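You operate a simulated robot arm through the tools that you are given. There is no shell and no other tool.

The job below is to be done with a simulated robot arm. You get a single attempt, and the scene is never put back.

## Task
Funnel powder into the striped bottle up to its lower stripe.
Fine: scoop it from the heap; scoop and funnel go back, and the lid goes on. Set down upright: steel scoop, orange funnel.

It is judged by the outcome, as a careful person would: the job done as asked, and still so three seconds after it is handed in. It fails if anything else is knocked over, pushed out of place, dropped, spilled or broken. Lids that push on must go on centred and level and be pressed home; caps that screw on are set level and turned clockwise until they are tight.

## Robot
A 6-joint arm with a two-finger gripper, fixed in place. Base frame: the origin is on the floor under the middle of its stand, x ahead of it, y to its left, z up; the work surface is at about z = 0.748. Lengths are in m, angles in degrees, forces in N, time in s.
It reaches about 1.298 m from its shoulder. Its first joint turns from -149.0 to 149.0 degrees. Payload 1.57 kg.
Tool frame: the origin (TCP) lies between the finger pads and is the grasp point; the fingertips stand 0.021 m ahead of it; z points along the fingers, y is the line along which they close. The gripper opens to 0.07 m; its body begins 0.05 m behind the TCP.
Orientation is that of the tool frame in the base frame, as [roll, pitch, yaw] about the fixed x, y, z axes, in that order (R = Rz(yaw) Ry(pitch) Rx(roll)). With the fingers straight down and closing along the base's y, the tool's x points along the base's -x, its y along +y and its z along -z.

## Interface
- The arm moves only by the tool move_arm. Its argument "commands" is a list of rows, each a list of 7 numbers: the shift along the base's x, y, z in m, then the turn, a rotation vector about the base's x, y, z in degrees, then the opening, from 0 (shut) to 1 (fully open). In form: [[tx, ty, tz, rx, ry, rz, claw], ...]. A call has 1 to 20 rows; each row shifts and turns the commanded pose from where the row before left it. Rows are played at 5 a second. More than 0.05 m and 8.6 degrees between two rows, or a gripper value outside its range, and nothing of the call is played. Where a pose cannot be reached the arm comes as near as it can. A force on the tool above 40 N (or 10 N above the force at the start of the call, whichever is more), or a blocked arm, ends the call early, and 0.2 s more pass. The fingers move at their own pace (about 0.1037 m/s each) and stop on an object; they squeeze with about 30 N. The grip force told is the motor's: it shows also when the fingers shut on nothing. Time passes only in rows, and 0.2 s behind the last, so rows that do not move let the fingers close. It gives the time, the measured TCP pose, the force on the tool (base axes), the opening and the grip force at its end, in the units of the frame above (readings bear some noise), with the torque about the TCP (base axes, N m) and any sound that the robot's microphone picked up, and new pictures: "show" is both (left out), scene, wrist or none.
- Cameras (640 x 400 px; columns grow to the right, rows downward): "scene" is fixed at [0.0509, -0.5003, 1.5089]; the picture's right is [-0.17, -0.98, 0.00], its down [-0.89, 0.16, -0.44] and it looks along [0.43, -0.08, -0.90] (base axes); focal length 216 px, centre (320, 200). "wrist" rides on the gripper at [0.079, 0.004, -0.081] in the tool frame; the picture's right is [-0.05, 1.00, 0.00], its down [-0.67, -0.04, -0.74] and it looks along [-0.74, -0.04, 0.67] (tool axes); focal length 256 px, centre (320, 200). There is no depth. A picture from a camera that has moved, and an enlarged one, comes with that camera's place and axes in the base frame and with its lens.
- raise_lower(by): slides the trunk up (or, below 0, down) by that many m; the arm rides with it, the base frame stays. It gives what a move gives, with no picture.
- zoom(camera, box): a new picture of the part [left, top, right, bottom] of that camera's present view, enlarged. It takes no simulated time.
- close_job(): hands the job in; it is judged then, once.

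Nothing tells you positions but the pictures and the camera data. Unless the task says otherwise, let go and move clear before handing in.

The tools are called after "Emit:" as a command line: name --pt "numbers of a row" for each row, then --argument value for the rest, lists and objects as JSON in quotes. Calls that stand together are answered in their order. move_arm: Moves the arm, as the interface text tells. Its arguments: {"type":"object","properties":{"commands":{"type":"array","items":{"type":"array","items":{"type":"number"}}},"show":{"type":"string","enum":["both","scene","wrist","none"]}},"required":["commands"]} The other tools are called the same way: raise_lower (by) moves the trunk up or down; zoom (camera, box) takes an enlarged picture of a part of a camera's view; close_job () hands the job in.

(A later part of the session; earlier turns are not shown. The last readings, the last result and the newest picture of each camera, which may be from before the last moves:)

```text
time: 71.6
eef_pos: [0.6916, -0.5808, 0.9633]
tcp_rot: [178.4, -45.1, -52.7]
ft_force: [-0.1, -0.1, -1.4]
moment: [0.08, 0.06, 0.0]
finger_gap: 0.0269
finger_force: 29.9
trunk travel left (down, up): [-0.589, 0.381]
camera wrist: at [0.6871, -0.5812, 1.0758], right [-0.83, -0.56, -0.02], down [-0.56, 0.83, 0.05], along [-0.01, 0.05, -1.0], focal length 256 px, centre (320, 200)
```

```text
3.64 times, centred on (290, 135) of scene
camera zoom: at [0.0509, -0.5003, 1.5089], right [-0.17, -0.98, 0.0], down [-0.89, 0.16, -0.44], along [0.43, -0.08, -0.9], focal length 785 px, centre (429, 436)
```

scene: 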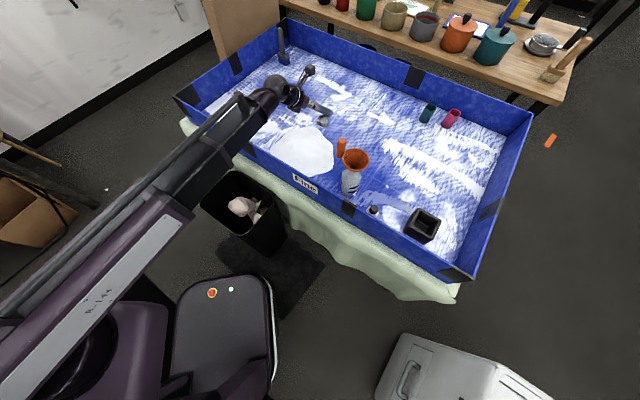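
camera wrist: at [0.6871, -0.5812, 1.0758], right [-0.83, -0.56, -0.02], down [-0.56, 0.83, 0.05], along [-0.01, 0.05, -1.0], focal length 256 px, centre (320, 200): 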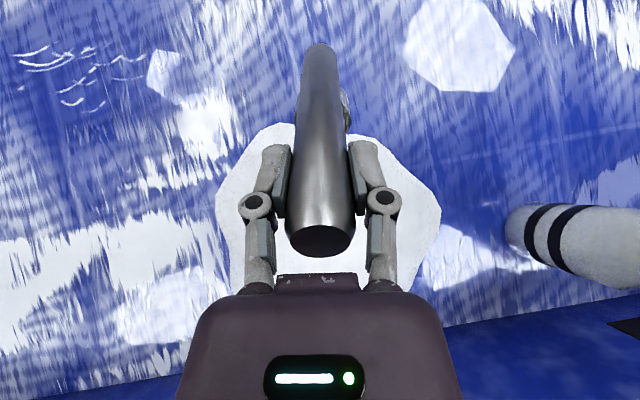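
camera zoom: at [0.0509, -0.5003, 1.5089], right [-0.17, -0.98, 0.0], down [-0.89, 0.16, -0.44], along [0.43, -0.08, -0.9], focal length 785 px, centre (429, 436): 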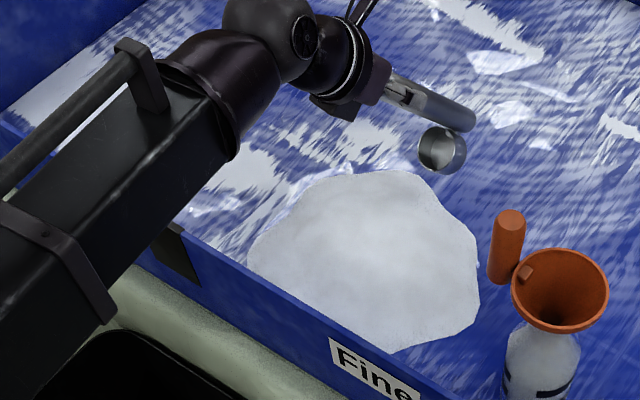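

The mouth faces the heap from the tray side. I'll back off slightly towards the heap's edge, lower the cup close to the tray floor, and then drag it into the heap.

Emit:
move_arm --pt "0.0172 -0.0246 0 0 0 0 0" --pt "0 0 0 0 0 0 0" --show "none"

Emit:
raise_lower --by -0.048

Emit:
zoom --camera "scene" --box '[250, 90, 350, 180]'

```text
time: 72.2
eef_pos: [0.7075, -0.6056, 0.9622]
tcp_rot: [178.4, -45.1, -52.7]
ft_force: [-0.1, -0.8, -1.3]
moment: [0.06, 0.05, -0.04]
finger_gap: 0.0271
finger_force: 29.4
trunk travel left (down, up): [-0.589, 0.381]
```

```text
time: 73.1
eef_pos: [0.708, -0.6067, 0.9144]
tcp_rot: [178.4, -45.1, -52.6]
ft_force: [-0.1, -0.5, -1.9]
moment: [0.06, 0.07, 0.02]
finger_gap: 0.027
finger_force: 30.0
trunk travel left (down, up): [-0.541, 0.429]
```

```text
4.44 times, centred on (300, 135) of scene
camera zoom: at [0.0509, -0.5003, 1.5089], right [-0.17, -0.98, 0.0], down [-0.89, 0.16, -0.44], along [0.43, -0.08, -0.9], focal length 959 px, centre (409, 489)
```

zoom: 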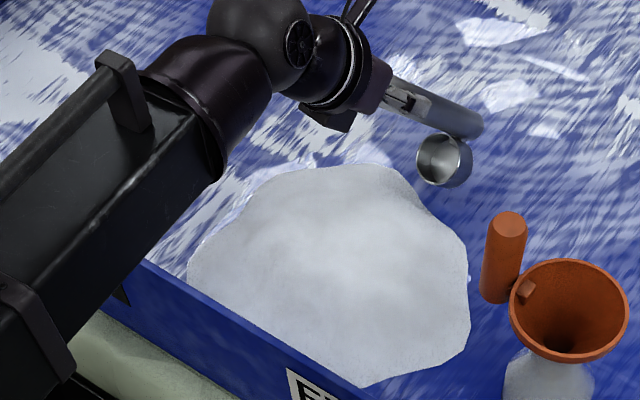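

Emit:
raise_lower --by -0.007

Emit:
move_arm --pt "-0.0086 0.0123 0 0 0 0 0" --pt "-0.0086 0.0123 0 0 0 0 0" --pt "-0.0086 0.0123 0 0 0 0 0" --pt "-0.0086 0.0123 0 0 0 0 0"

Emit:
zoom --camera "scene" --box '[250, 90, 350, 180]'

```text
time: 73.7
eef_pos: [0.7079, -0.6053, 0.9069]
tcp_rot: [178.4, -45.1, -52.5]
ft_force: [0.4, -0.3, -0.7]
moment: [0.08, 0.06, 0.04]
finger_gap: 0.0269
finger_force: 30.1
trunk travel left (down, up): [-0.534, 0.436]
```

```text
time: 74.7
eef_pos: [0.6741, -0.556, 0.9077]
tcp_rot: [178.5, -45.2, -52.6]
ft_force: [-0.3, -0.3, -0.9]
moment: [0.06, 0.06, -0.03]
finger_gap: 0.0269
finger_force: 29.6
trunk travel left (down, up): [-0.534, 0.436]
camera wrist: at [0.6702, -0.5553, 1.0209], right [-0.83, -0.56, -0.02], down [-0.56, 0.83, 0.05], along [-0.01, 0.05, -1.0], focal length 256 px, centre (320, 200)
```

scene: 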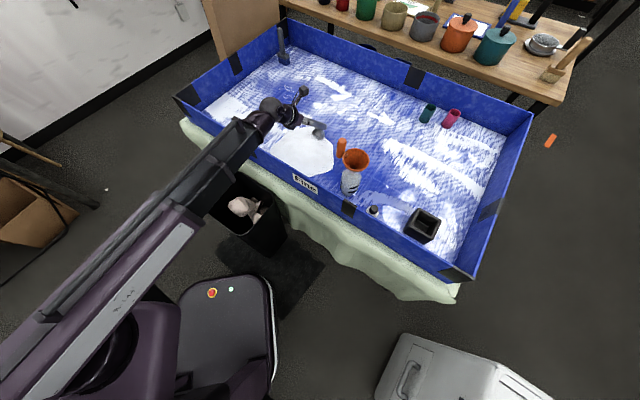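
wrist: 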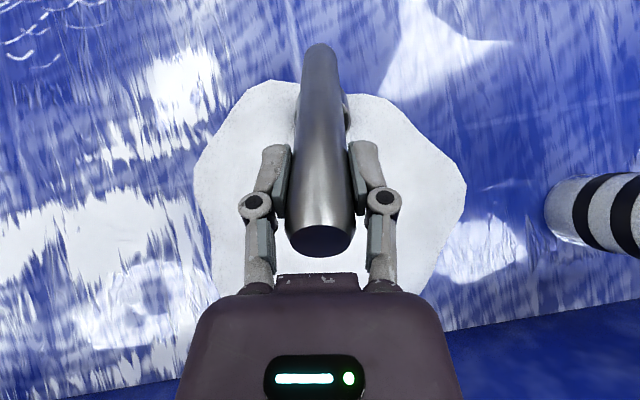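

```text
4.44 times, centred on (300, 135) of scene
camera zoom: at [0.0509, -0.5003, 1.5089], right [-0.17, -0.98, 0.0], down [-0.89, 0.16, -0.44], along [0.43, -0.08, -0.9], focal length 959 px, centre (409, 489)
```

zoom: 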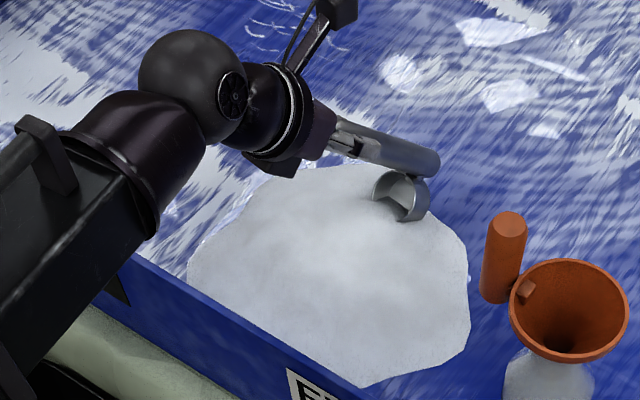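

The cup is entering the powder with no resistance. I'll drive it further in.

Emit:
move_arm --pt "-0.0086 0.0123 0 0 0 0 0" --pt "-0.0086 0.0123 0 0 0 0 0" --pt "-0.0086 0.0123 0 0 0 0 0"

Emit:
zoom --camera "scene" --box '[270, 110, 330, 160]'

```text
time: 75.5
eef_pos: [0.6474, -0.5184, 0.9077]
tcp_rot: [178.4, -45.2, -52.6]
ft_force: [0.2, -0.4, -1.7]
moment: [0.1, 0.08, -0.01]
finger_gap: 0.0271
finger_force: 29.8
trunk travel left (down, up): [-0.534, 0.436]
camera wrist: at [0.6441, -0.5183, 1.021], right [-0.83, -0.56, -0.02], down [-0.56, 0.83, 0.05], along [-0.01, 0.05, -1.0], focal length 256 px, centre (320, 200)
```

scene: 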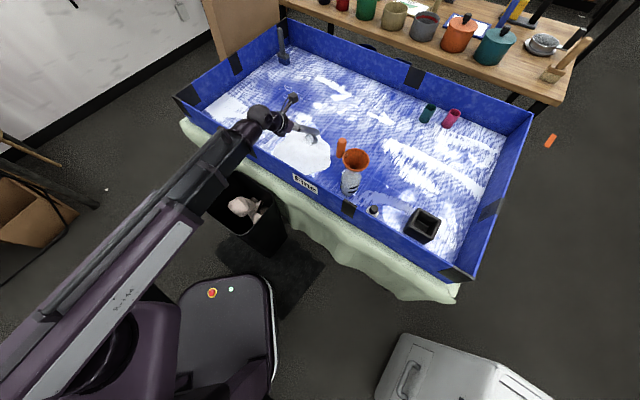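
wrist: 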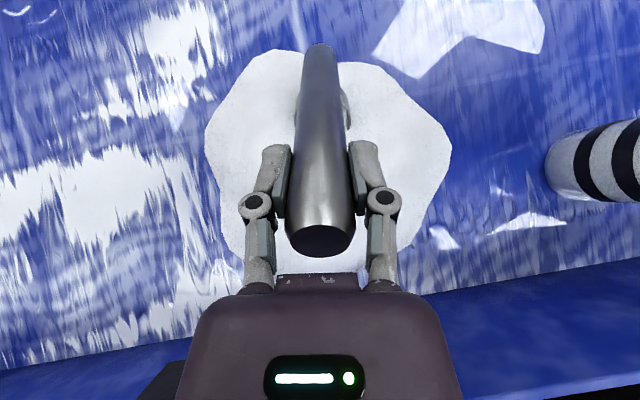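

```text
8.00 times, centred on (300, 135) of scene
camera zoom: at [0.0509, -0.5003, 1.5089], right [-0.17, -0.98, 0.0], down [-0.89, 0.16, -0.44], along [0.43, -0.08, -0.9], focal length 1727 px, centre (480, 720)
```

zoom: 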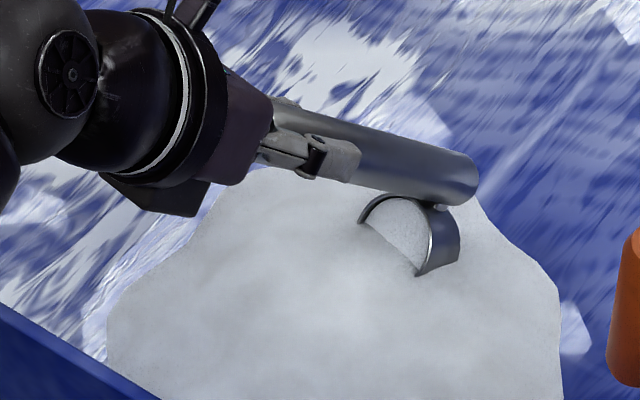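

The cup is roughly half submerged, with powder showing in it, so the heap is about 5 cm deep there. Now I'll raise a little and roll the cup upright in stages, sweeping forward inside the heap.

Emit:
raise_lower --by 0.022

Emit:
move_arm --pt "0.0026 -0.0037 -0.0087 3.277 2.294 0 0" --pt "0.0026 -0.0037 -0.0083 3.277 2.294 0 0" --show "none"

Emit:
raise_lower --by 0.0175

Emit:
move_arm --pt "0.0026 -0.0037 -0.0075 3.277 2.294 0 0" --pt "0.0026 -0.0037 -0.0066 3.277 2.294 0 0" --show "scene"

Emit:
zoom --camera "scene" --box '[270, 110, 330, 160]'

```text
time: 76.1
eef_pos: [0.6472, -0.5193, 0.9298]
tcp_rot: [178.4, -45.3, -52.6]
ft_force: [0.5, -0.1, -1.5]
moment: [0.08, 0.05, 0.0]
finger_gap: 0.027
finger_force: 29.7
trunk travel left (down, up): [-0.556, 0.414]
```

```text
time: 76.7
eef_pos: [0.6542, -0.5259, 0.9111]
tcp_rot: [178.9, -37.1, -53.0]
ft_force: [0.6, 0.7, -1.8]
moment: [0.08, 0.04, 0.01]
finger_gap: 0.0269
finger_force: 30.5
trunk travel left (down, up): [-0.556, 0.414]
```

```text
time: 77.4
eef_pos: [0.6538, -0.5261, 0.9298]
tcp_rot: [178.9, -37.1, -52.9]
ft_force: [-0.7, -0.2, -1.3]
moment: [0.02, 0.0, 0.01]
finger_gap: 0.027
finger_force: 30.0
trunk travel left (down, up): [-0.574, 0.396]
```

```text
time: 78.0
eef_pos: [0.6573, -0.5344, 0.9155]
tcp_rot: [179.2, -29.1, -52.9]
ft_force: [0.2, 0.2, -2.3]
moment: [0.04, 0.02, -0.02]
finger_gap: 0.0273
finger_force: 30.0
trunk travel left (down, up): [-0.574, 0.396]
```

scene: 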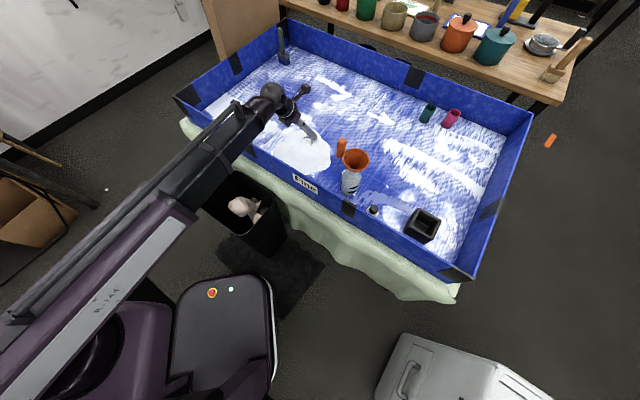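

```text
8.00 times, centred on (300, 135) of scene
camera zoom: at [0.0509, -0.5003, 1.5089], right [-0.17, -0.98, 0.0], down [-0.89, 0.16, -0.44], along [0.43, -0.08, -0.9], focal length 1727 px, centre (480, 720)
```

zoom: 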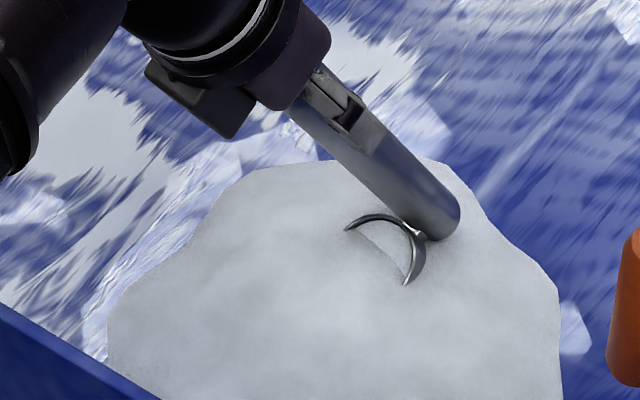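

Emit:
raise_lower --by 0.0122

Emit:
move_arm --pt "0.0023 -0.0033 -0.0058 3.277 2.294 0 0" --pt "0.0023 -0.0033 -0.0048 3.277 2.294 0 0" --show "none"

Emit:
raise_lower --by 0.006

Emit:
move_arm --pt "0.0017 -0.0025 -0.0042 3.277 2.294 0 0" --pt "0.0017 -0.0025 -0.0033 3.277 2.294 0 0" --pt "0.0011 -0.0016 -0.0025 3.277 2.294 0 0" --pt "0.0011 -0.0016 -0.0015 3.277 2.294 0 0" --pt "0 0 0 0 0 0 0"

Emit:
zoom --camera "scene" --box '[270, 110, 330, 160]'

```text
time: 78.6
eef_pos: [0.6574, -0.5348, 0.9283]
tcp_rot: [179.2, -29.1, -53.2]
ft_force: [0.2, 0.6, -1.8]
moment: [0.01, 0.04, 0.0]
finger_gap: 0.0271
finger_force: 29.4
trunk travel left (down, up): [-0.586, 0.384]
```

```text
time: 79.2
eef_pos: [0.6628, -0.5412, 0.9166]
tcp_rot: [179.5, -21.0, -53.2]
ft_force: [-0.3, 0.0, -1.6]
moment: [0.03, 0.01, -0.01]
finger_gap: 0.0272
finger_force: 29.8
trunk travel left (down, up): [-0.586, 0.384]
```

```text
time: 79.7
eef_pos: [0.6629, -0.5417, 0.9234]
tcp_rot: [179.4, -21.1, -53.1]
ft_force: [0.3, 0.3, -1.1]
moment: [0.03, 0.02, 0.02]
finger_gap: 0.027
finger_force: 30.0
trunk travel left (down, up): [-0.592, 0.378]
```

```text
time: 80.9
eef_pos: [0.6681, -0.5481, 0.9119]
tcp_rot: [180.0, -5.1, -53.3]
ft_force: [0.3, -1.4, -1.7]
moment: [-0.01, -0.02, -0.05]
finger_gap: 0.027
finger_force: 29.8
trunk travel left (down, up): [-0.592, 0.378]
camera wrist: at [0.7064, -0.6083, 0.9988], right [-0.83, -0.55, -0.01], down [-0.41, 0.61, 0.68], along [-0.38, 0.57, -0.73], focal length 256 px, centre (320, 200)
```

scene: 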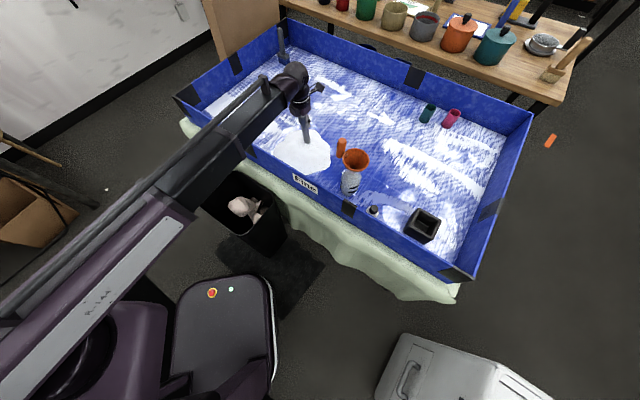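
wrist: 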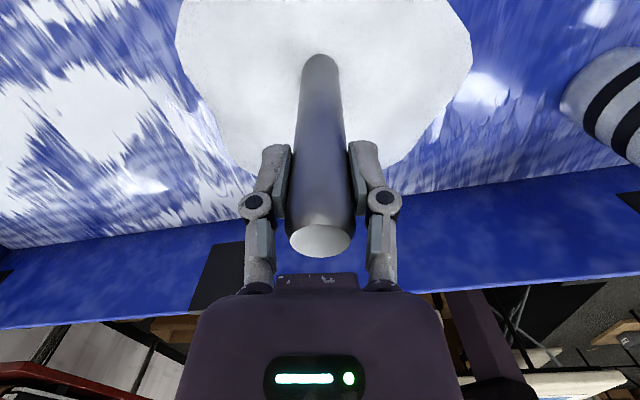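

```text
8.00 times, centred on (300, 135) of scene
camera zoom: at [0.0509, -0.5003, 1.5089], right [-0.17, -0.98, 0.0], down [-0.89, 0.16, -0.44], along [0.43, -0.08, -0.9], focal length 1727 px, centre (480, 720)
```

zoom: 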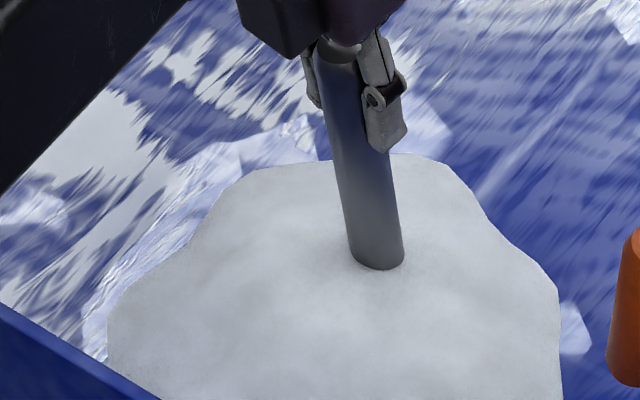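

The cup is now completely buried in the heap. I'll level it fully and lift it slowly.

Emit:
move_arm --pt "0 0 0 4.05 3.05 0 0" --pt "0 0 0 0 0 0 0" --show "none"

Emit:
raise_lower --by 0.02

Emit:
raise_lower --by 0.03

Emit:
raise_lower --by 0.05

Emit:
move_arm --pt "0 0 0 0 0 0 0"

Emit:
zoom --camera "scene" --box '[260, 90, 340, 160]'

```text
time: 81.5
eef_pos: [0.6685, -0.5484, 0.9114]
tcp_rot: [180.0, 0.0, -53.3]
ft_force: [0.2, 0.4, -1.1]
moment: [-0.01, 0.0, 0.02]
finger_gap: 0.0272
finger_force: 29.9
trunk travel left (down, up): [-0.592, 0.378]
```

```text
time: 82.2
eef_pos: [0.6688, -0.5477, 0.9306]
tcp_rot: [180.0, -0.1, -53.3]
ft_force: [0.2, -0.9, -1.7]
moment: [-0.02, 0.0, 0.01]
finger_gap: 0.0272
finger_force: 30.2
trunk travel left (down, up): [-0.612, 0.358]
```

```text
time: 83.0
eef_pos: [0.6684, -0.5483, 0.9609]
tcp_rot: [-179.9, -0.1, -53.4]
ft_force: [0.1, 0.6, -1.2]
moment: [-0.04, 0.0, 0.02]
finger_gap: 0.0273
finger_force: 30.0
trunk travel left (down, up): [-0.642, 0.328]
```

```text
time: 83.9
eef_pos: [0.6686, -0.5488, 1.0089]
tcp_rot: [-179.9, 0.0, -53.4]
ft_force: [0.1, -1.1, -1.8]
moment: [-0.02, -0.02, 0.0]
finger_gap: 0.027
finger_force: 30.3
trunk travel left (down, up): [-0.692, 0.278]
```

```text
time: 84.3
eef_pos: [0.6685, -0.5482, 1.0105]
tcp_rot: [180.0, -0.1, -53.3]
ft_force: [-0.8, -0.5, -1.7]
moment: [-0.03, 0.01, -0.03]
finger_gap: 0.0269
finger_force: 30.0
trunk travel left (down, up): [-0.692, 0.278]
camera wrist: at [0.7113, -0.6142, 1.0914], right [-0.83, -0.55, 0.0], down [-0.37, 0.56, 0.74], along [-0.41, 0.62, -0.67], focal length 256 px, centre (320, 200)
```

scene: 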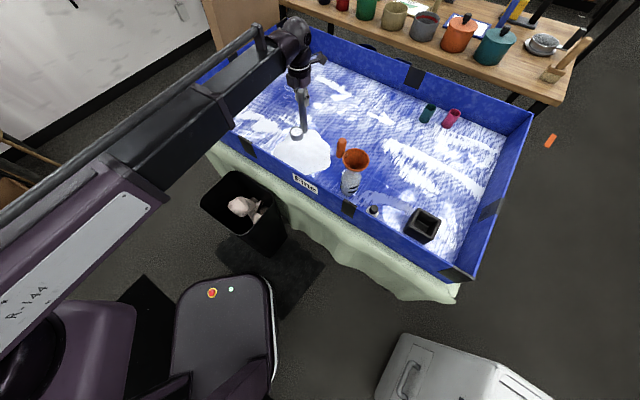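
wrist: 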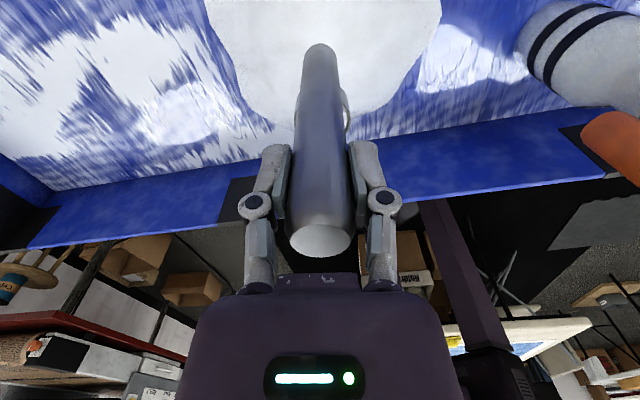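

```text
5.71 times, centred on (300, 125) of scene
camera zoom: at [0.0509, -0.5003, 1.5089], right [-0.17, -0.98, 0.0], down [-0.89, 0.16, -0.44], along [0.43, -0.08, -0.9], focal length 1233 px, centre (434, 629)
```

zoom: 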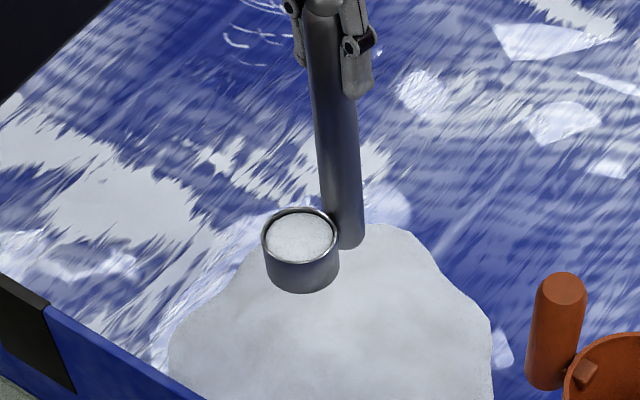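

The cup came up full, almost to the brim, and the heap is tidy. I'll raise the scoop and carry it level over to the funnel, gently.

Emit:
raise_lower --by 0.18

Emit:
move_arm --pt "-0.0106 -0.0102 0 0 0 -0.8 0" --pt "-0.0213 -0.0203 0 0 0 -1.67 0" --pt "-0.0213 -0.0203 0 0 0 -1.67 0" --pt "-0.0213 -0.0203 0 0 0 -1.67 0" --pt "-0.0213 -0.0203 0 0 0 -1.67 0" --pt "-0.0213 -0.0203 0 0 0 -1.67 0" --pt "-0.0213 -0.0203 0 0 0 -1.67 0" --pt "-0.0213 -0.0203 0 0 0 -1.67 0" --pt "-0.0213 -0.0203 0 0 0 -1.67 0" --pt "-0.0213 -0.0203 0 0 0 -1.67 0" --pt "-0.0103 -0.0105 0 0 0 -0.87 0" --pt "0 0 0 0 0 0 0"

Emit:
zoom --camera "scene" --box '[310, 80, 410, 200]'

```text
time: 86.3
eef_pos: [0.6685, -0.5492, 1.1913]
tcp_rot: [-179.9, -0.1, -53.3]
ft_force: [0.2, -0.2, -2.2]
moment: [-0.02, -0.04, 0.01]
finger_gap: 0.0273
finger_force: 30.4
trunk travel left (down, up): [-0.872, 0.098]
```

```text
time: 88.9
eef_pos: [0.4555, -0.7514, 1.1903]
tcp_rot: [179.9, -0.1, -70.0]
ft_force: [-0.6, -0.3, -1.3]
moment: [-0.04, 0.0, 0.02]
finger_gap: 0.0272
finger_force: 30.0
trunk travel left (down, up): [-0.872, 0.098]
camera wrist: at [0.4775, -0.8274, 1.2714], right [-0.96, -0.29, 0.0], down [-0.19, 0.64, 0.74], along [-0.22, 0.71, -0.67], focal length 256 px, centre (320, 200)
```

scene: 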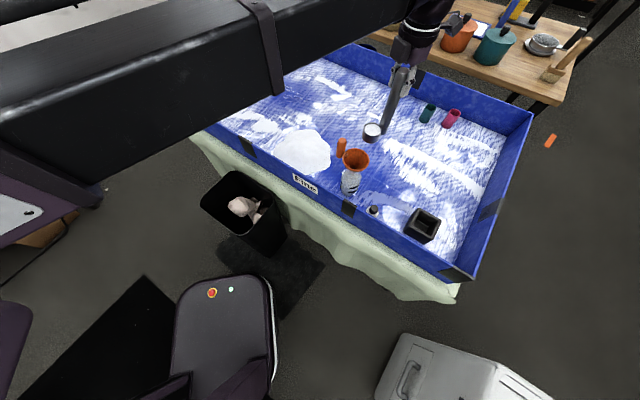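
wrist: 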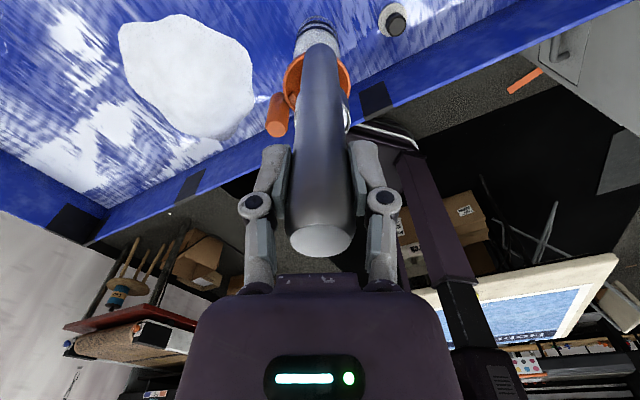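

```text
3.33 times, centred on (360, 140) of scene
camera zoom: at [0.0509, -0.5003, 1.5089], right [-0.17, -0.98, 0.0], down [-0.89, 0.16, -0.44], along [0.43, -0.08, -0.9], focal length 719 px, centre (187, 400)
```

zoom: 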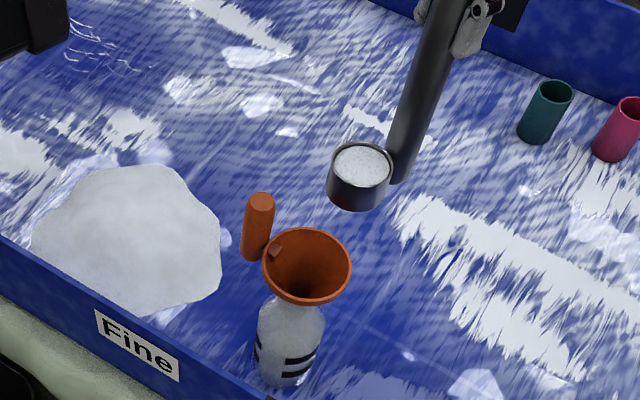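

The cup is still full. I'll start tilting while keeping its pouring lip above the funnel centre.

Emit:
move_arm --pt "-0.0028 0.0077 0.0005 -3.76 -1.37 0 0" --pt "-0.0028 0.0076 0.0013 -3.76 -1.37 0 0" --pt "-0.003 0.0081 0.0024 -3.76 -1.37 0 0" --pt "-0.003 0.0081 0.003 -3.76 -1.37 0 0" --pt "-0.003 0.0083 0.0042 -3.76 -1.37 0 0" --pt "-0.003 0.0083 0.0047 -3.76 -1.37 0 0" --pt "0 0 0 0 0 0 0"

Emit:
zoom --camera "scene" --box '[310, 80, 410, 200]'

```text
time: 90.5
eef_pos: [0.4375, -0.7042, 1.207]
tcp_rot: [-180.0, -24.2, -70.0]
ft_force: [0.1, -0.2, -1.7]
moment: [0.06, -0.03, 0.04]
finger_gap: 0.0274
finger_force: 29.9
trunk travel left (down, up): [-0.872, 0.098]
camera wrist: at [0.4466, -0.742, 1.3128], right [-0.95, -0.3, -0.02], down [-0.28, 0.87, 0.41], along [-0.1, 0.4, -0.91], focal length 256 px, centre (320, 200)
```

scene: 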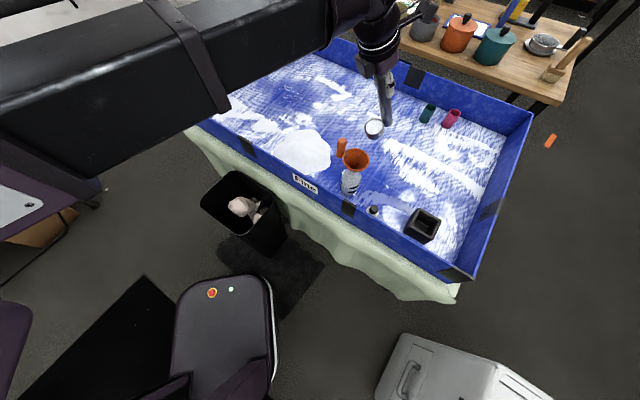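
wrist: 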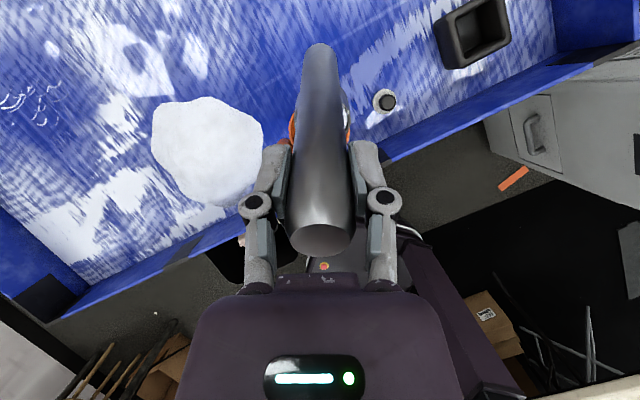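

```text
3.33 times, centred on (360, 140) of scene
camera zoom: at [0.0509, -0.5003, 1.5089], right [-0.17, -0.98, 0.0], down [-0.89, 0.16, -0.44], along [0.43, -0.08, -0.9], focal length 719 px, centre (187, 400)
```

zoom: 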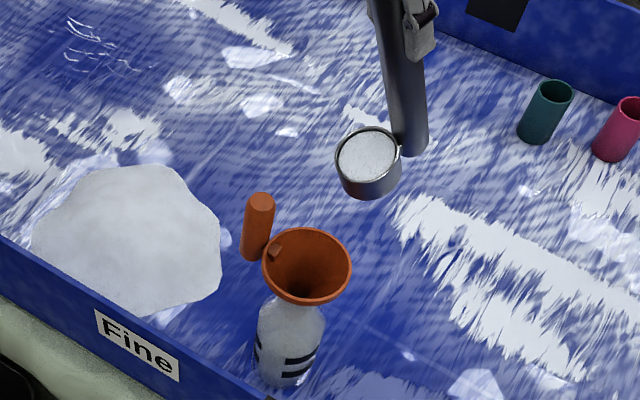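

Emit:
raise_lower --by -0.07

Emit:
zoom --camera "scene" --box '[325, 120, 395, 200]'

```text
time: 91.6
eef_pos: [0.4384, -0.7028, 1.1374]
tcp_rot: [180.0, -24.0, -70.1]
ft_force: [0.2, 0.3, -1.6]
moment: [-0.01, -0.01, 0.02]
finger_gap: 0.0271
finger_force: 30.1
trunk travel left (down, up): [-0.802, 0.168]
```

```text
5.00 times, centred on (360, 160) of scene
camera zoom: at [0.0509, -0.5003, 1.5089], right [-0.17, -0.98, 0.0], down [-0.89, 0.16, -0.44], along [0.43, -0.08, -0.9], focal length 1079 px, centre (120, 400)
```

zoom: 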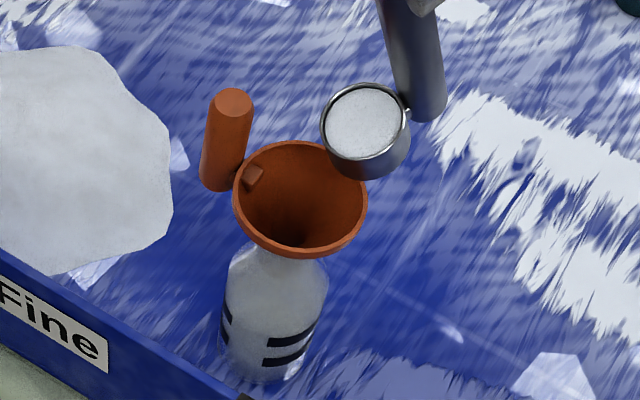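

The lip is over the funnel, as computed. I'll continue the pour in small tilt steps, lowering the trunk between them and watching for flow.

Emit:
move_arm --pt "-0.0031 0.0084 0.0056 -3.76 -1.37 0 0" --pt "-0.003 0.0084 0.0066 -3.76 -1.37 0 0" --pt "0 0 0 0 0 0 0" --show "none"

Emit:
raise_lower --by -0.02

Emit:
move_arm --pt "-0.003 0.0083 0.0072 -3.76 -1.37 0 0" --pt "-0.003 0.0083 0.0081 -3.76 -1.37 0 0" --pt "0 0 0 0 0 0 0" --show "scene"

Emit:
zoom --camera "scene" --box '[325, 120, 395, 200]'

```text
time: 92.4
eef_pos: [0.4321, -0.6883, 1.1487]
tcp_rot: [-180.0, -32.0, -70.0]
ft_force: [0.8, -0.5, -1.0]
moment: [0.03, -0.01, -0.01]
finger_gap: 0.027
finger_force: 29.6
trunk travel left (down, up): [-0.802, 0.168]
```

```text
time: 93.0
eef_pos: [0.4305, -0.6876, 1.1286]
tcp_rot: [-179.9, -32.1, -70.0]
ft_force: [-0.7, -0.1, -0.9]
moment: [0.06, 0.03, 0.01]
finger_gap: 0.027
finger_force: 29.9
trunk travel left (down, up): [-0.782, 0.188]
```

```text
time: 93.8
eef_pos: [0.4276, -0.6712, 1.1438]
tcp_rot: [180.0, -40.1, -69.9]
ft_force: [0.4, 0.0, -0.8]
moment: [0.08, 0.03, -0.01]
finger_gap: 0.0271
finger_force: 30.3
trunk travel left (down, up): [-0.782, 0.188]
```

scene: 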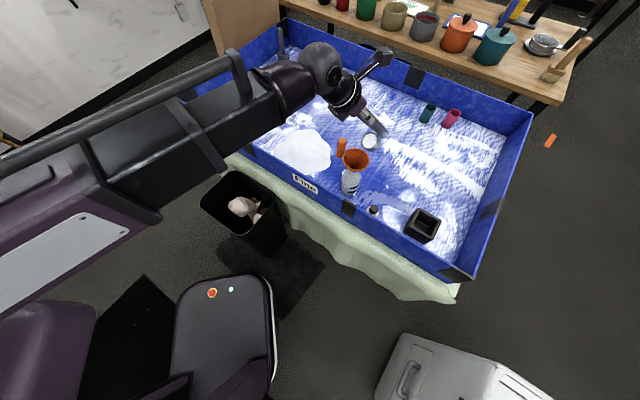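

```text
5.00 times, centred on (360, 160) of scene
camera zoom: at [0.0509, -0.5003, 1.5089], right [-0.17, -0.98, 0.0], down [-0.89, 0.16, -0.44], along [0.43, -0.08, -0.9], focal length 1079 px, centre (120, 400)
```

zoom: 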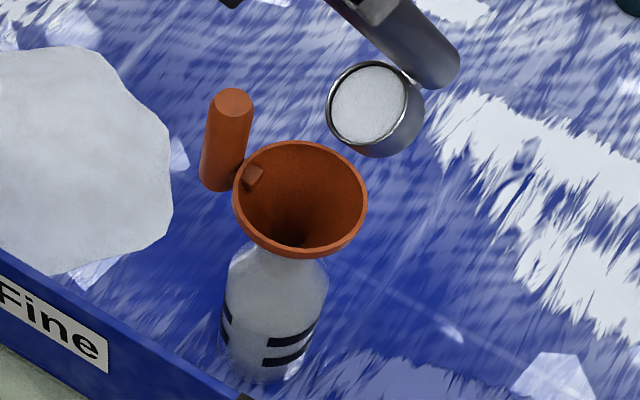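

Emit:
raise_lower --by -0.025

Emit:
move_arm --pt "-0.003 0.0082 0.0088 -3.76 -1.37 0 0" --pt "-0.0029 0.0081 0.0094 -3.76 -1.37 0 0" --pt "0 0 0 0 0 0 0" --pt "0 0 0 0 0 0 0" --show "scene"

Emit:
zoom --camera "scene" --box '[325, 120, 395, 200]'

```text
time: 94.5
eef_pos: [0.426, -0.6699, 1.1192]
tcp_rot: [-180.0, -40.1, -70.1]
ft_force: [-1.0, 0.0, -1.5]
moment: [0.12, 0.03, -0.03]
finger_gap: 0.0271
finger_force: 29.9
trunk travel left (down, up): [-0.757, 0.213]
```

```text
time: 95.5
eef_pos: [0.4211, -0.6548, 1.1381]
tcp_rot: [-179.9, -48.1, -70.1]
ft_force: [-0.5, -0.2, -1.2]
moment: [0.09, 0.02, 0.0]
finger_gap: 0.0273
finger_force: 29.9
trunk travel left (down, up): [-0.757, 0.213]
```

scene: 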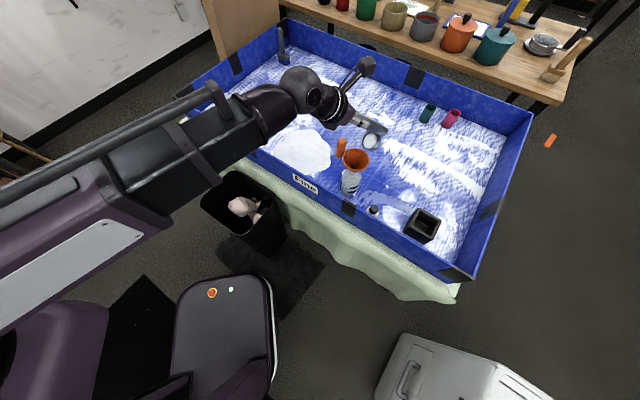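

```text
5.00 times, centred on (360, 160) of scene
camera zoom: at [0.0509, -0.5003, 1.5089], right [-0.17, -0.98, 0.0], down [-0.89, 0.16, -0.44], along [0.43, -0.08, -0.9], focal length 1079 px, centre (120, 400)
```

zoom: 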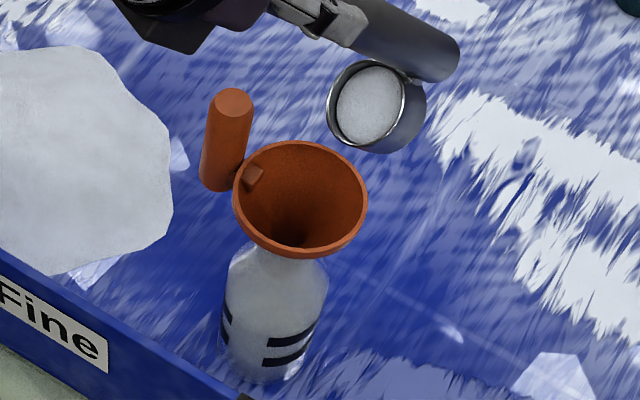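

Emit:
raise_lower --by -0.028

Emit:
move_arm --pt "-0.0028 0.0077 0.0098 -3.76 -1.37 0 0" --pt "-0.0028 0.0077 0.0106 -3.76 -1.37 0 0" --pt "0 0 0 0 0 0 0" --pt "0 0 0 0 0 0 0" --show "scene"

Emit:
zoom --camera "scene" --box '[325, 120, 395, 200]'

```text
time: 96.3
eef_pos: [0.4216, -0.6551, 1.1095]
tcp_rot: [-180.0, -48.1, -70.0]
ft_force: [0.4, -0.4, -1.6]
moment: [0.08, 0.03, -0.01]
finger_gap: 0.0271
finger_force: 29.7
trunk travel left (down, up): [-0.729, 0.241]
```

```text
time: 97.3
eef_pos: [0.4155, -0.6409, 1.1285]
tcp_rot: [179.9, -56.1, -69.9]
ft_force: [0.0, 0.2, -2.1]
moment: [0.09, 0.03, -0.02]
finger_gap: 0.027
finger_force: 30.1
trunk travel left (down, up): [-0.729, 0.241]
```

scene: 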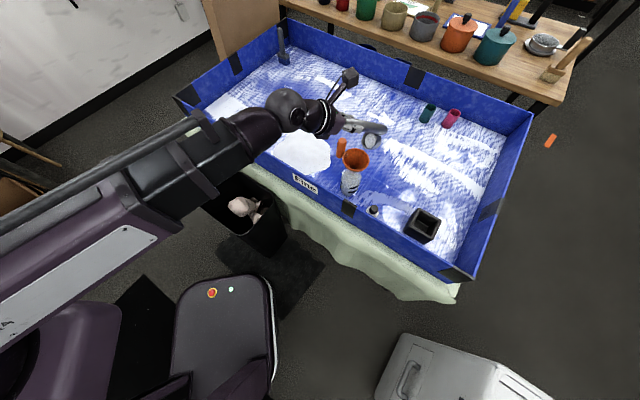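

```text
5.00 times, centred on (360, 160) of scene
camera zoom: at [0.0509, -0.5003, 1.5089], right [-0.17, -0.98, 0.0], down [-0.89, 0.16, -0.44], along [0.43, -0.08, -0.9], focal length 1079 px, centre (120, 400)
```

zoom: 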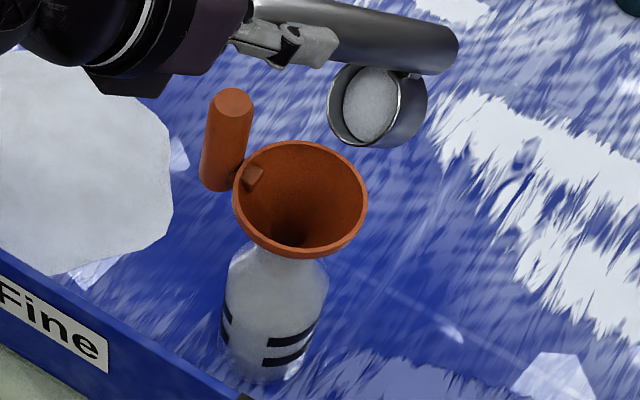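

Emit:
zoom --camera "scene" --box '[335, 165, 375, 205]'

Emit:
zoom --camera "scene" --box '[350, 125, 390, 160]'

```text
10.00 times, centred on (355, 185) of scene
camera zoom: at [0.0509, -0.5003, 1.5089], right [-0.17, -0.98, 0.0], down [-0.89, 0.16, -0.44], along [0.43, -0.08, -0.9], focal length 2158 px, centre (-30, 350)
```

zoom: 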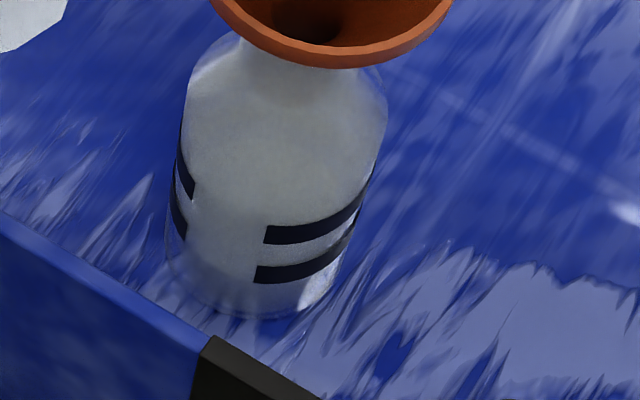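

```text
11.43 times, centred on (370, 142) of scene
camera zoom: at [0.0509, -0.5003, 1.5089], right [-0.17, -0.98, 0.0], down [-0.89, 0.16, -0.44], along [0.43, -0.08, -0.9], focal length 2467 px, centre (-251, 857)
```

zoom: 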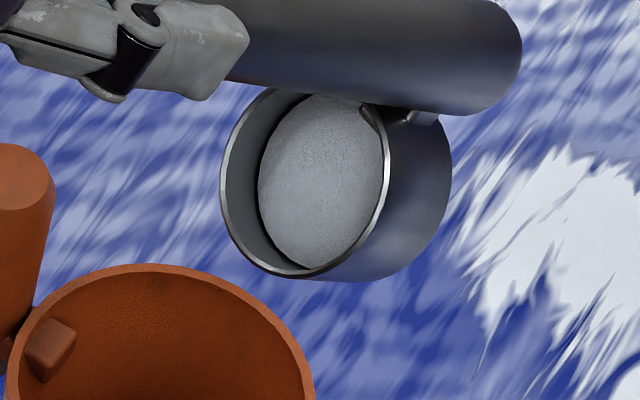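

The powder level in the cup is receding as I tilt, so it is flowing over the funnel, and I see no spill. I'll continue tilting and lowering.

Emit:
raise_lower --by -0.03

Emit:
move_arm --pt "-0.0026 0.0072 0.011 -3.76 -1.37 0 0" --pt "-0.0026 0.0071 0.0115 -3.76 -1.37 0 0" --pt "0 0 0 0 0 0 0" --show "scene"

Emit:
zoom --camera "scene" --box '[330, 120, 390, 200]'

```text
time: 98.0
eef_pos: [0.4152, -0.6398, 1.1003]
tcp_rot: [-180.0, -56.1, -70.0]
ft_force: [-0.3, 0.8, -1.1]
moment: [0.11, 0.06, -0.02]
finger_gap: 0.0271
finger_force: 30.5
trunk travel left (down, up): [-0.699, 0.271]
```

```text
time: 98.8
eef_pos: [0.4097, -0.6248, 1.1225]
tcp_rot: [-179.8, -64.0, -70.0]
ft_force: [0.7, -0.3, -1.5]
moment: [0.1, 0.05, 0.03]
finger_gap: 0.0272
finger_force: 29.8
trunk travel left (down, up): [-0.699, 0.271]
```

scene: 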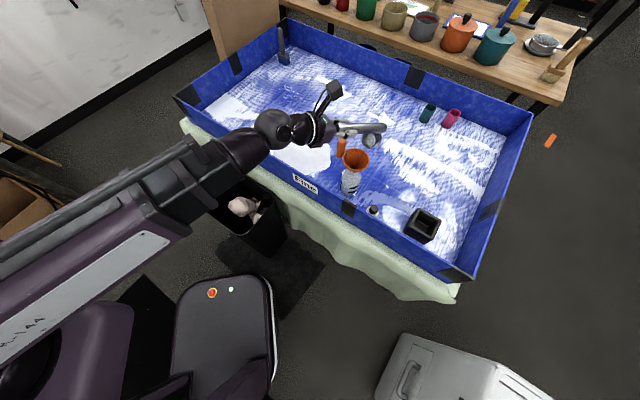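

```text
5.00 times, centred on (360, 160) of scene
camera zoom: at [0.0509, -0.5003, 1.5089], right [-0.17, -0.98, 0.0], down [-0.89, 0.16, -0.44], along [0.43, -0.08, -0.9], focal length 1079 px, centre (120, 400)
```

zoom: 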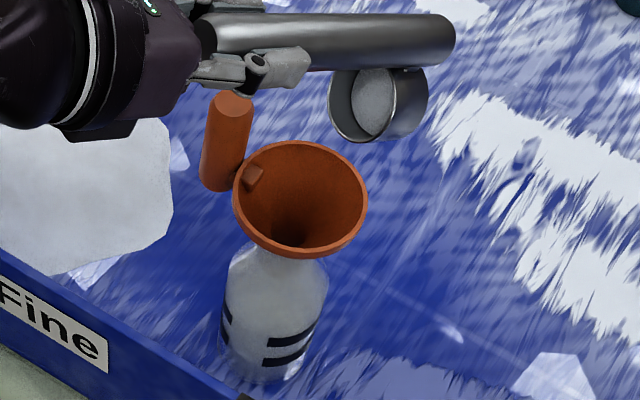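

Emit:
raise_lower --by -0.035

Emit:
move_arm --pt "-0.0023 0.0065 0.0118 -3.76 -1.37 0 0" --pt "-0.0023 0.0064 0.0122 -3.76 -1.37 0 0" --pt "0 0 0 0 0 0 0" --show "none"

Emit:
raise_lower --by -0.035

Emit:
move_arm --pt "-0.0021 0.0057 0.0124 -3.76 -1.37 0 0" --pt "-0.0021 0.0057 0.0127 -3.76 -1.37 0 0" --pt "0 0 0 0 0 0 0"

Emit:
zoom --camera "scene" --box '[330, 120, 390, 200]'

```text
time: 99.6
eef_pos: [0.4109, -0.6247, 1.0878]
tcp_rot: [-179.9, -64.1, -70.1]
ft_force: [0.5, 0.1, -1.3]
moment: [0.1, 0.05, 0.05]
finger_gap: 0.027
finger_force: 30.3
trunk travel left (down, up): [-0.664, 0.306]
```

```text
time: 100.4
eef_pos: [0.4055, -0.6126, 1.1113]
tcp_rot: [-180.0, -72.2, -70.2]
ft_force: [0.2, 0.3, -1.3]
moment: [0.1, 0.04, 0.02]
finger_gap: 0.027
finger_force: 29.6
trunk travel left (down, up): [-0.664, 0.306]
```

```text
time: 101.2
eef_pos: [0.4066, -0.6114, 1.0757]
tcp_rot: [-179.9, -72.1, -70.2]
ft_force: [0.0, 0.0, -2.0]
moment: [0.1, 0.07, 0.02]
finger_gap: 0.0273
finger_force: 29.5
trunk travel left (down, up): [-0.629, 0.341]
```

```text
time: 102.0
eef_pos: [0.4008, -0.5997, 1.0996]
tcp_rot: [-179.9, -80.1, -70.1]
ft_force: [0.2, -0.4, -1.6]
moment: [0.12, 0.06, -0.04]
finger_gap: 0.027
finger_force: 30.5
trunk travel left (down, up): [-0.629, 0.341]
camera wrist: at [0.3735, -0.5391, 1.1934], right [-0.94, -0.33, -0.05], down [-0.26, 0.81, -0.53], along [0.22, -0.48, -0.85], focal length 256 px, centre (320, 200)
```

scene: 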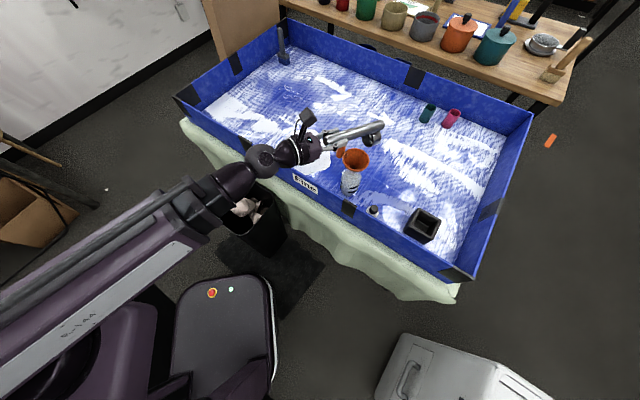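
wrist: 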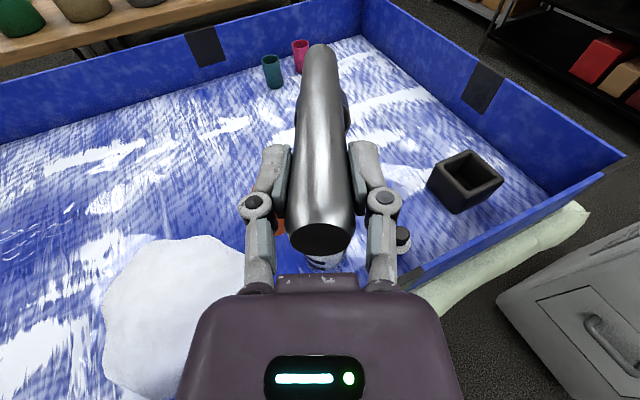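

```text
5.00 times, centred on (360, 160) of scene
camera zoom: at [0.0509, -0.5003, 1.5089], right [-0.17, -0.98, 0.0], down [-0.89, 0.16, -0.44], along [0.43, -0.08, -0.9], focal length 1079 px, centre (120, 400)
```

zoom: 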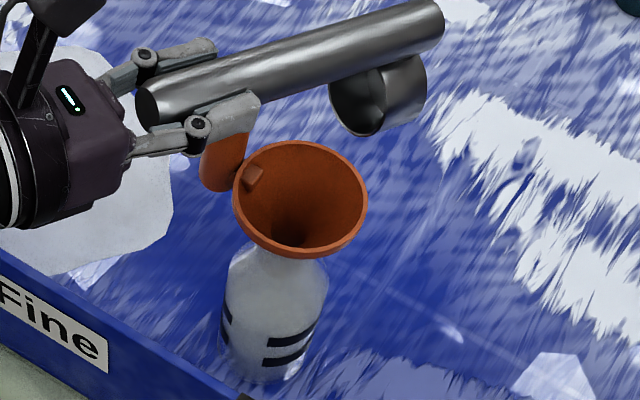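

Emit:
zoom --camera "scene" --box '[350, 120, 390, 155]'

Emit:
zoom --camera "scene" --box '[335, 150, 375, 205]'

```text
11.43 times, centred on (370, 138) of scene
camera zoom: at [0.0509, -0.5003, 1.5089], right [-0.17, -0.98, 0.0], down [-0.89, 0.16, -0.44], along [0.43, -0.08, -0.9], focal length 2467 px, centre (-251, 914)
```

zoom: 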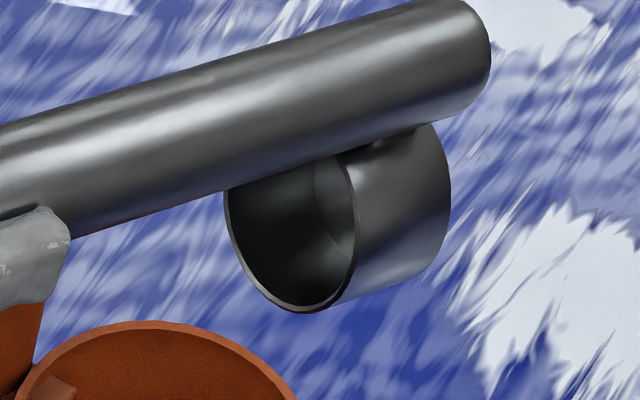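

```text
7.27 times, centred on (355, 178) of scene
camera zoom: at [0.0509, -0.5003, 1.5089], right [-0.17, -0.98, 0.0], down [-0.89, 0.16, -0.44], along [0.43, -0.08, -0.9], focal length 1570 px, centre (66, 364)
```

zoom: 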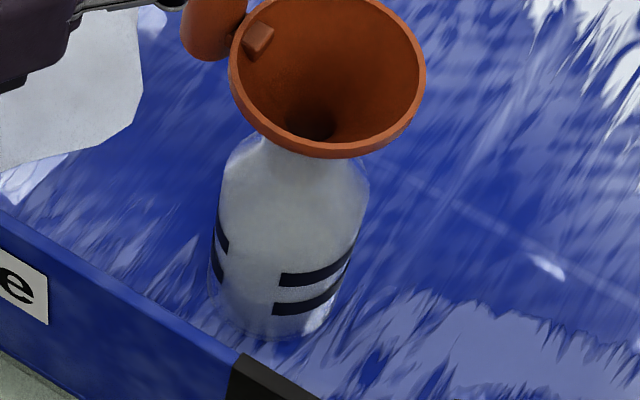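

The cup is empty at 80° tilt and I see no powder outside the funnel. I'll inspect the bottle's fill level.

Emit:
zoom --camera "scene" --box '[335, 175, 370, 203]'

Emit:
zoom --camera "wrist" --box '[270, 220, 430, 300]'

```text
14.29 times, centred on (352, 189) of scene
camera zoom: at [0.0509, -0.5003, 1.5089], right [-0.17, -0.98, 0.0], down [-0.89, 0.16, -0.44], along [0.43, -0.08, -0.9], focal length 3083 px, centre (-144, 357)
```

zoom: 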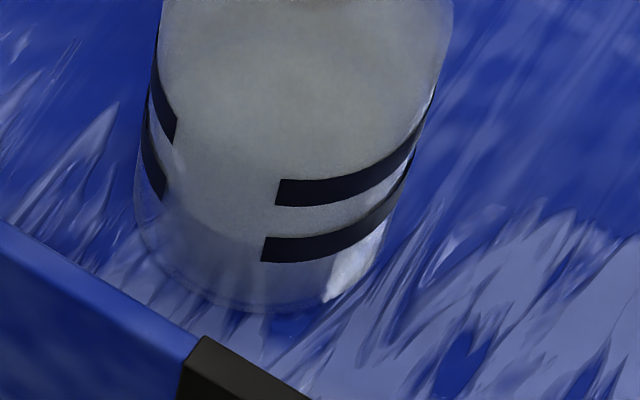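

```text
4.00 times, centred on (350, 260) of wrist
camera zoom: at [0.3735, -0.5391, 1.1934], right [-0.94, -0.33, -0.05], down [-0.26, 0.81, -0.53], along [0.22, -0.48, -0.85], focal length 1024 px, centre (200, -40)
```

zoom: 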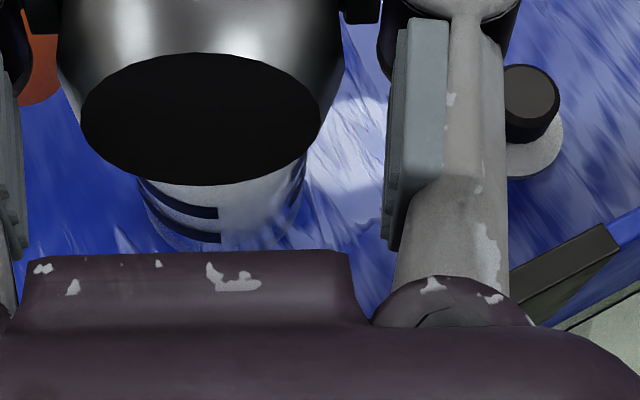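

Emit:
zoom --camera "scene" --box '[325, 150, 385, 220]'

Emit:
zoom --camera "scene" --box '[340, 145, 375, 175]'

```text
5.71 times, centred on (355, 185) of scene
camera zoom: at [0.0509, -0.5003, 1.5089], right [-0.17, -0.98, 0.0], down [-0.89, 0.16, -0.44], along [0.43, -0.08, -0.9], focal length 1233 px, centre (120, 286)
```

zoom: 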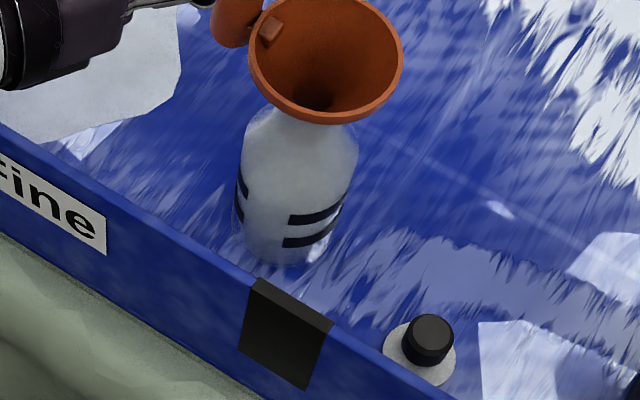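

```text
13.33 times, centred on (358, 160) of scene
camera zoom: at [0.0509, -0.5003, 1.5089], right [-0.17, -0.98, 0.0], down [-0.89, 0.16, -0.44], along [0.43, -0.08, -0.9], focal length 2878 px, centre (-180, 733)
```

zoom: 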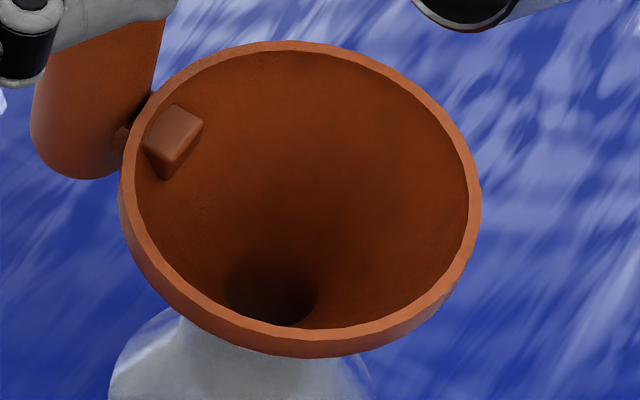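

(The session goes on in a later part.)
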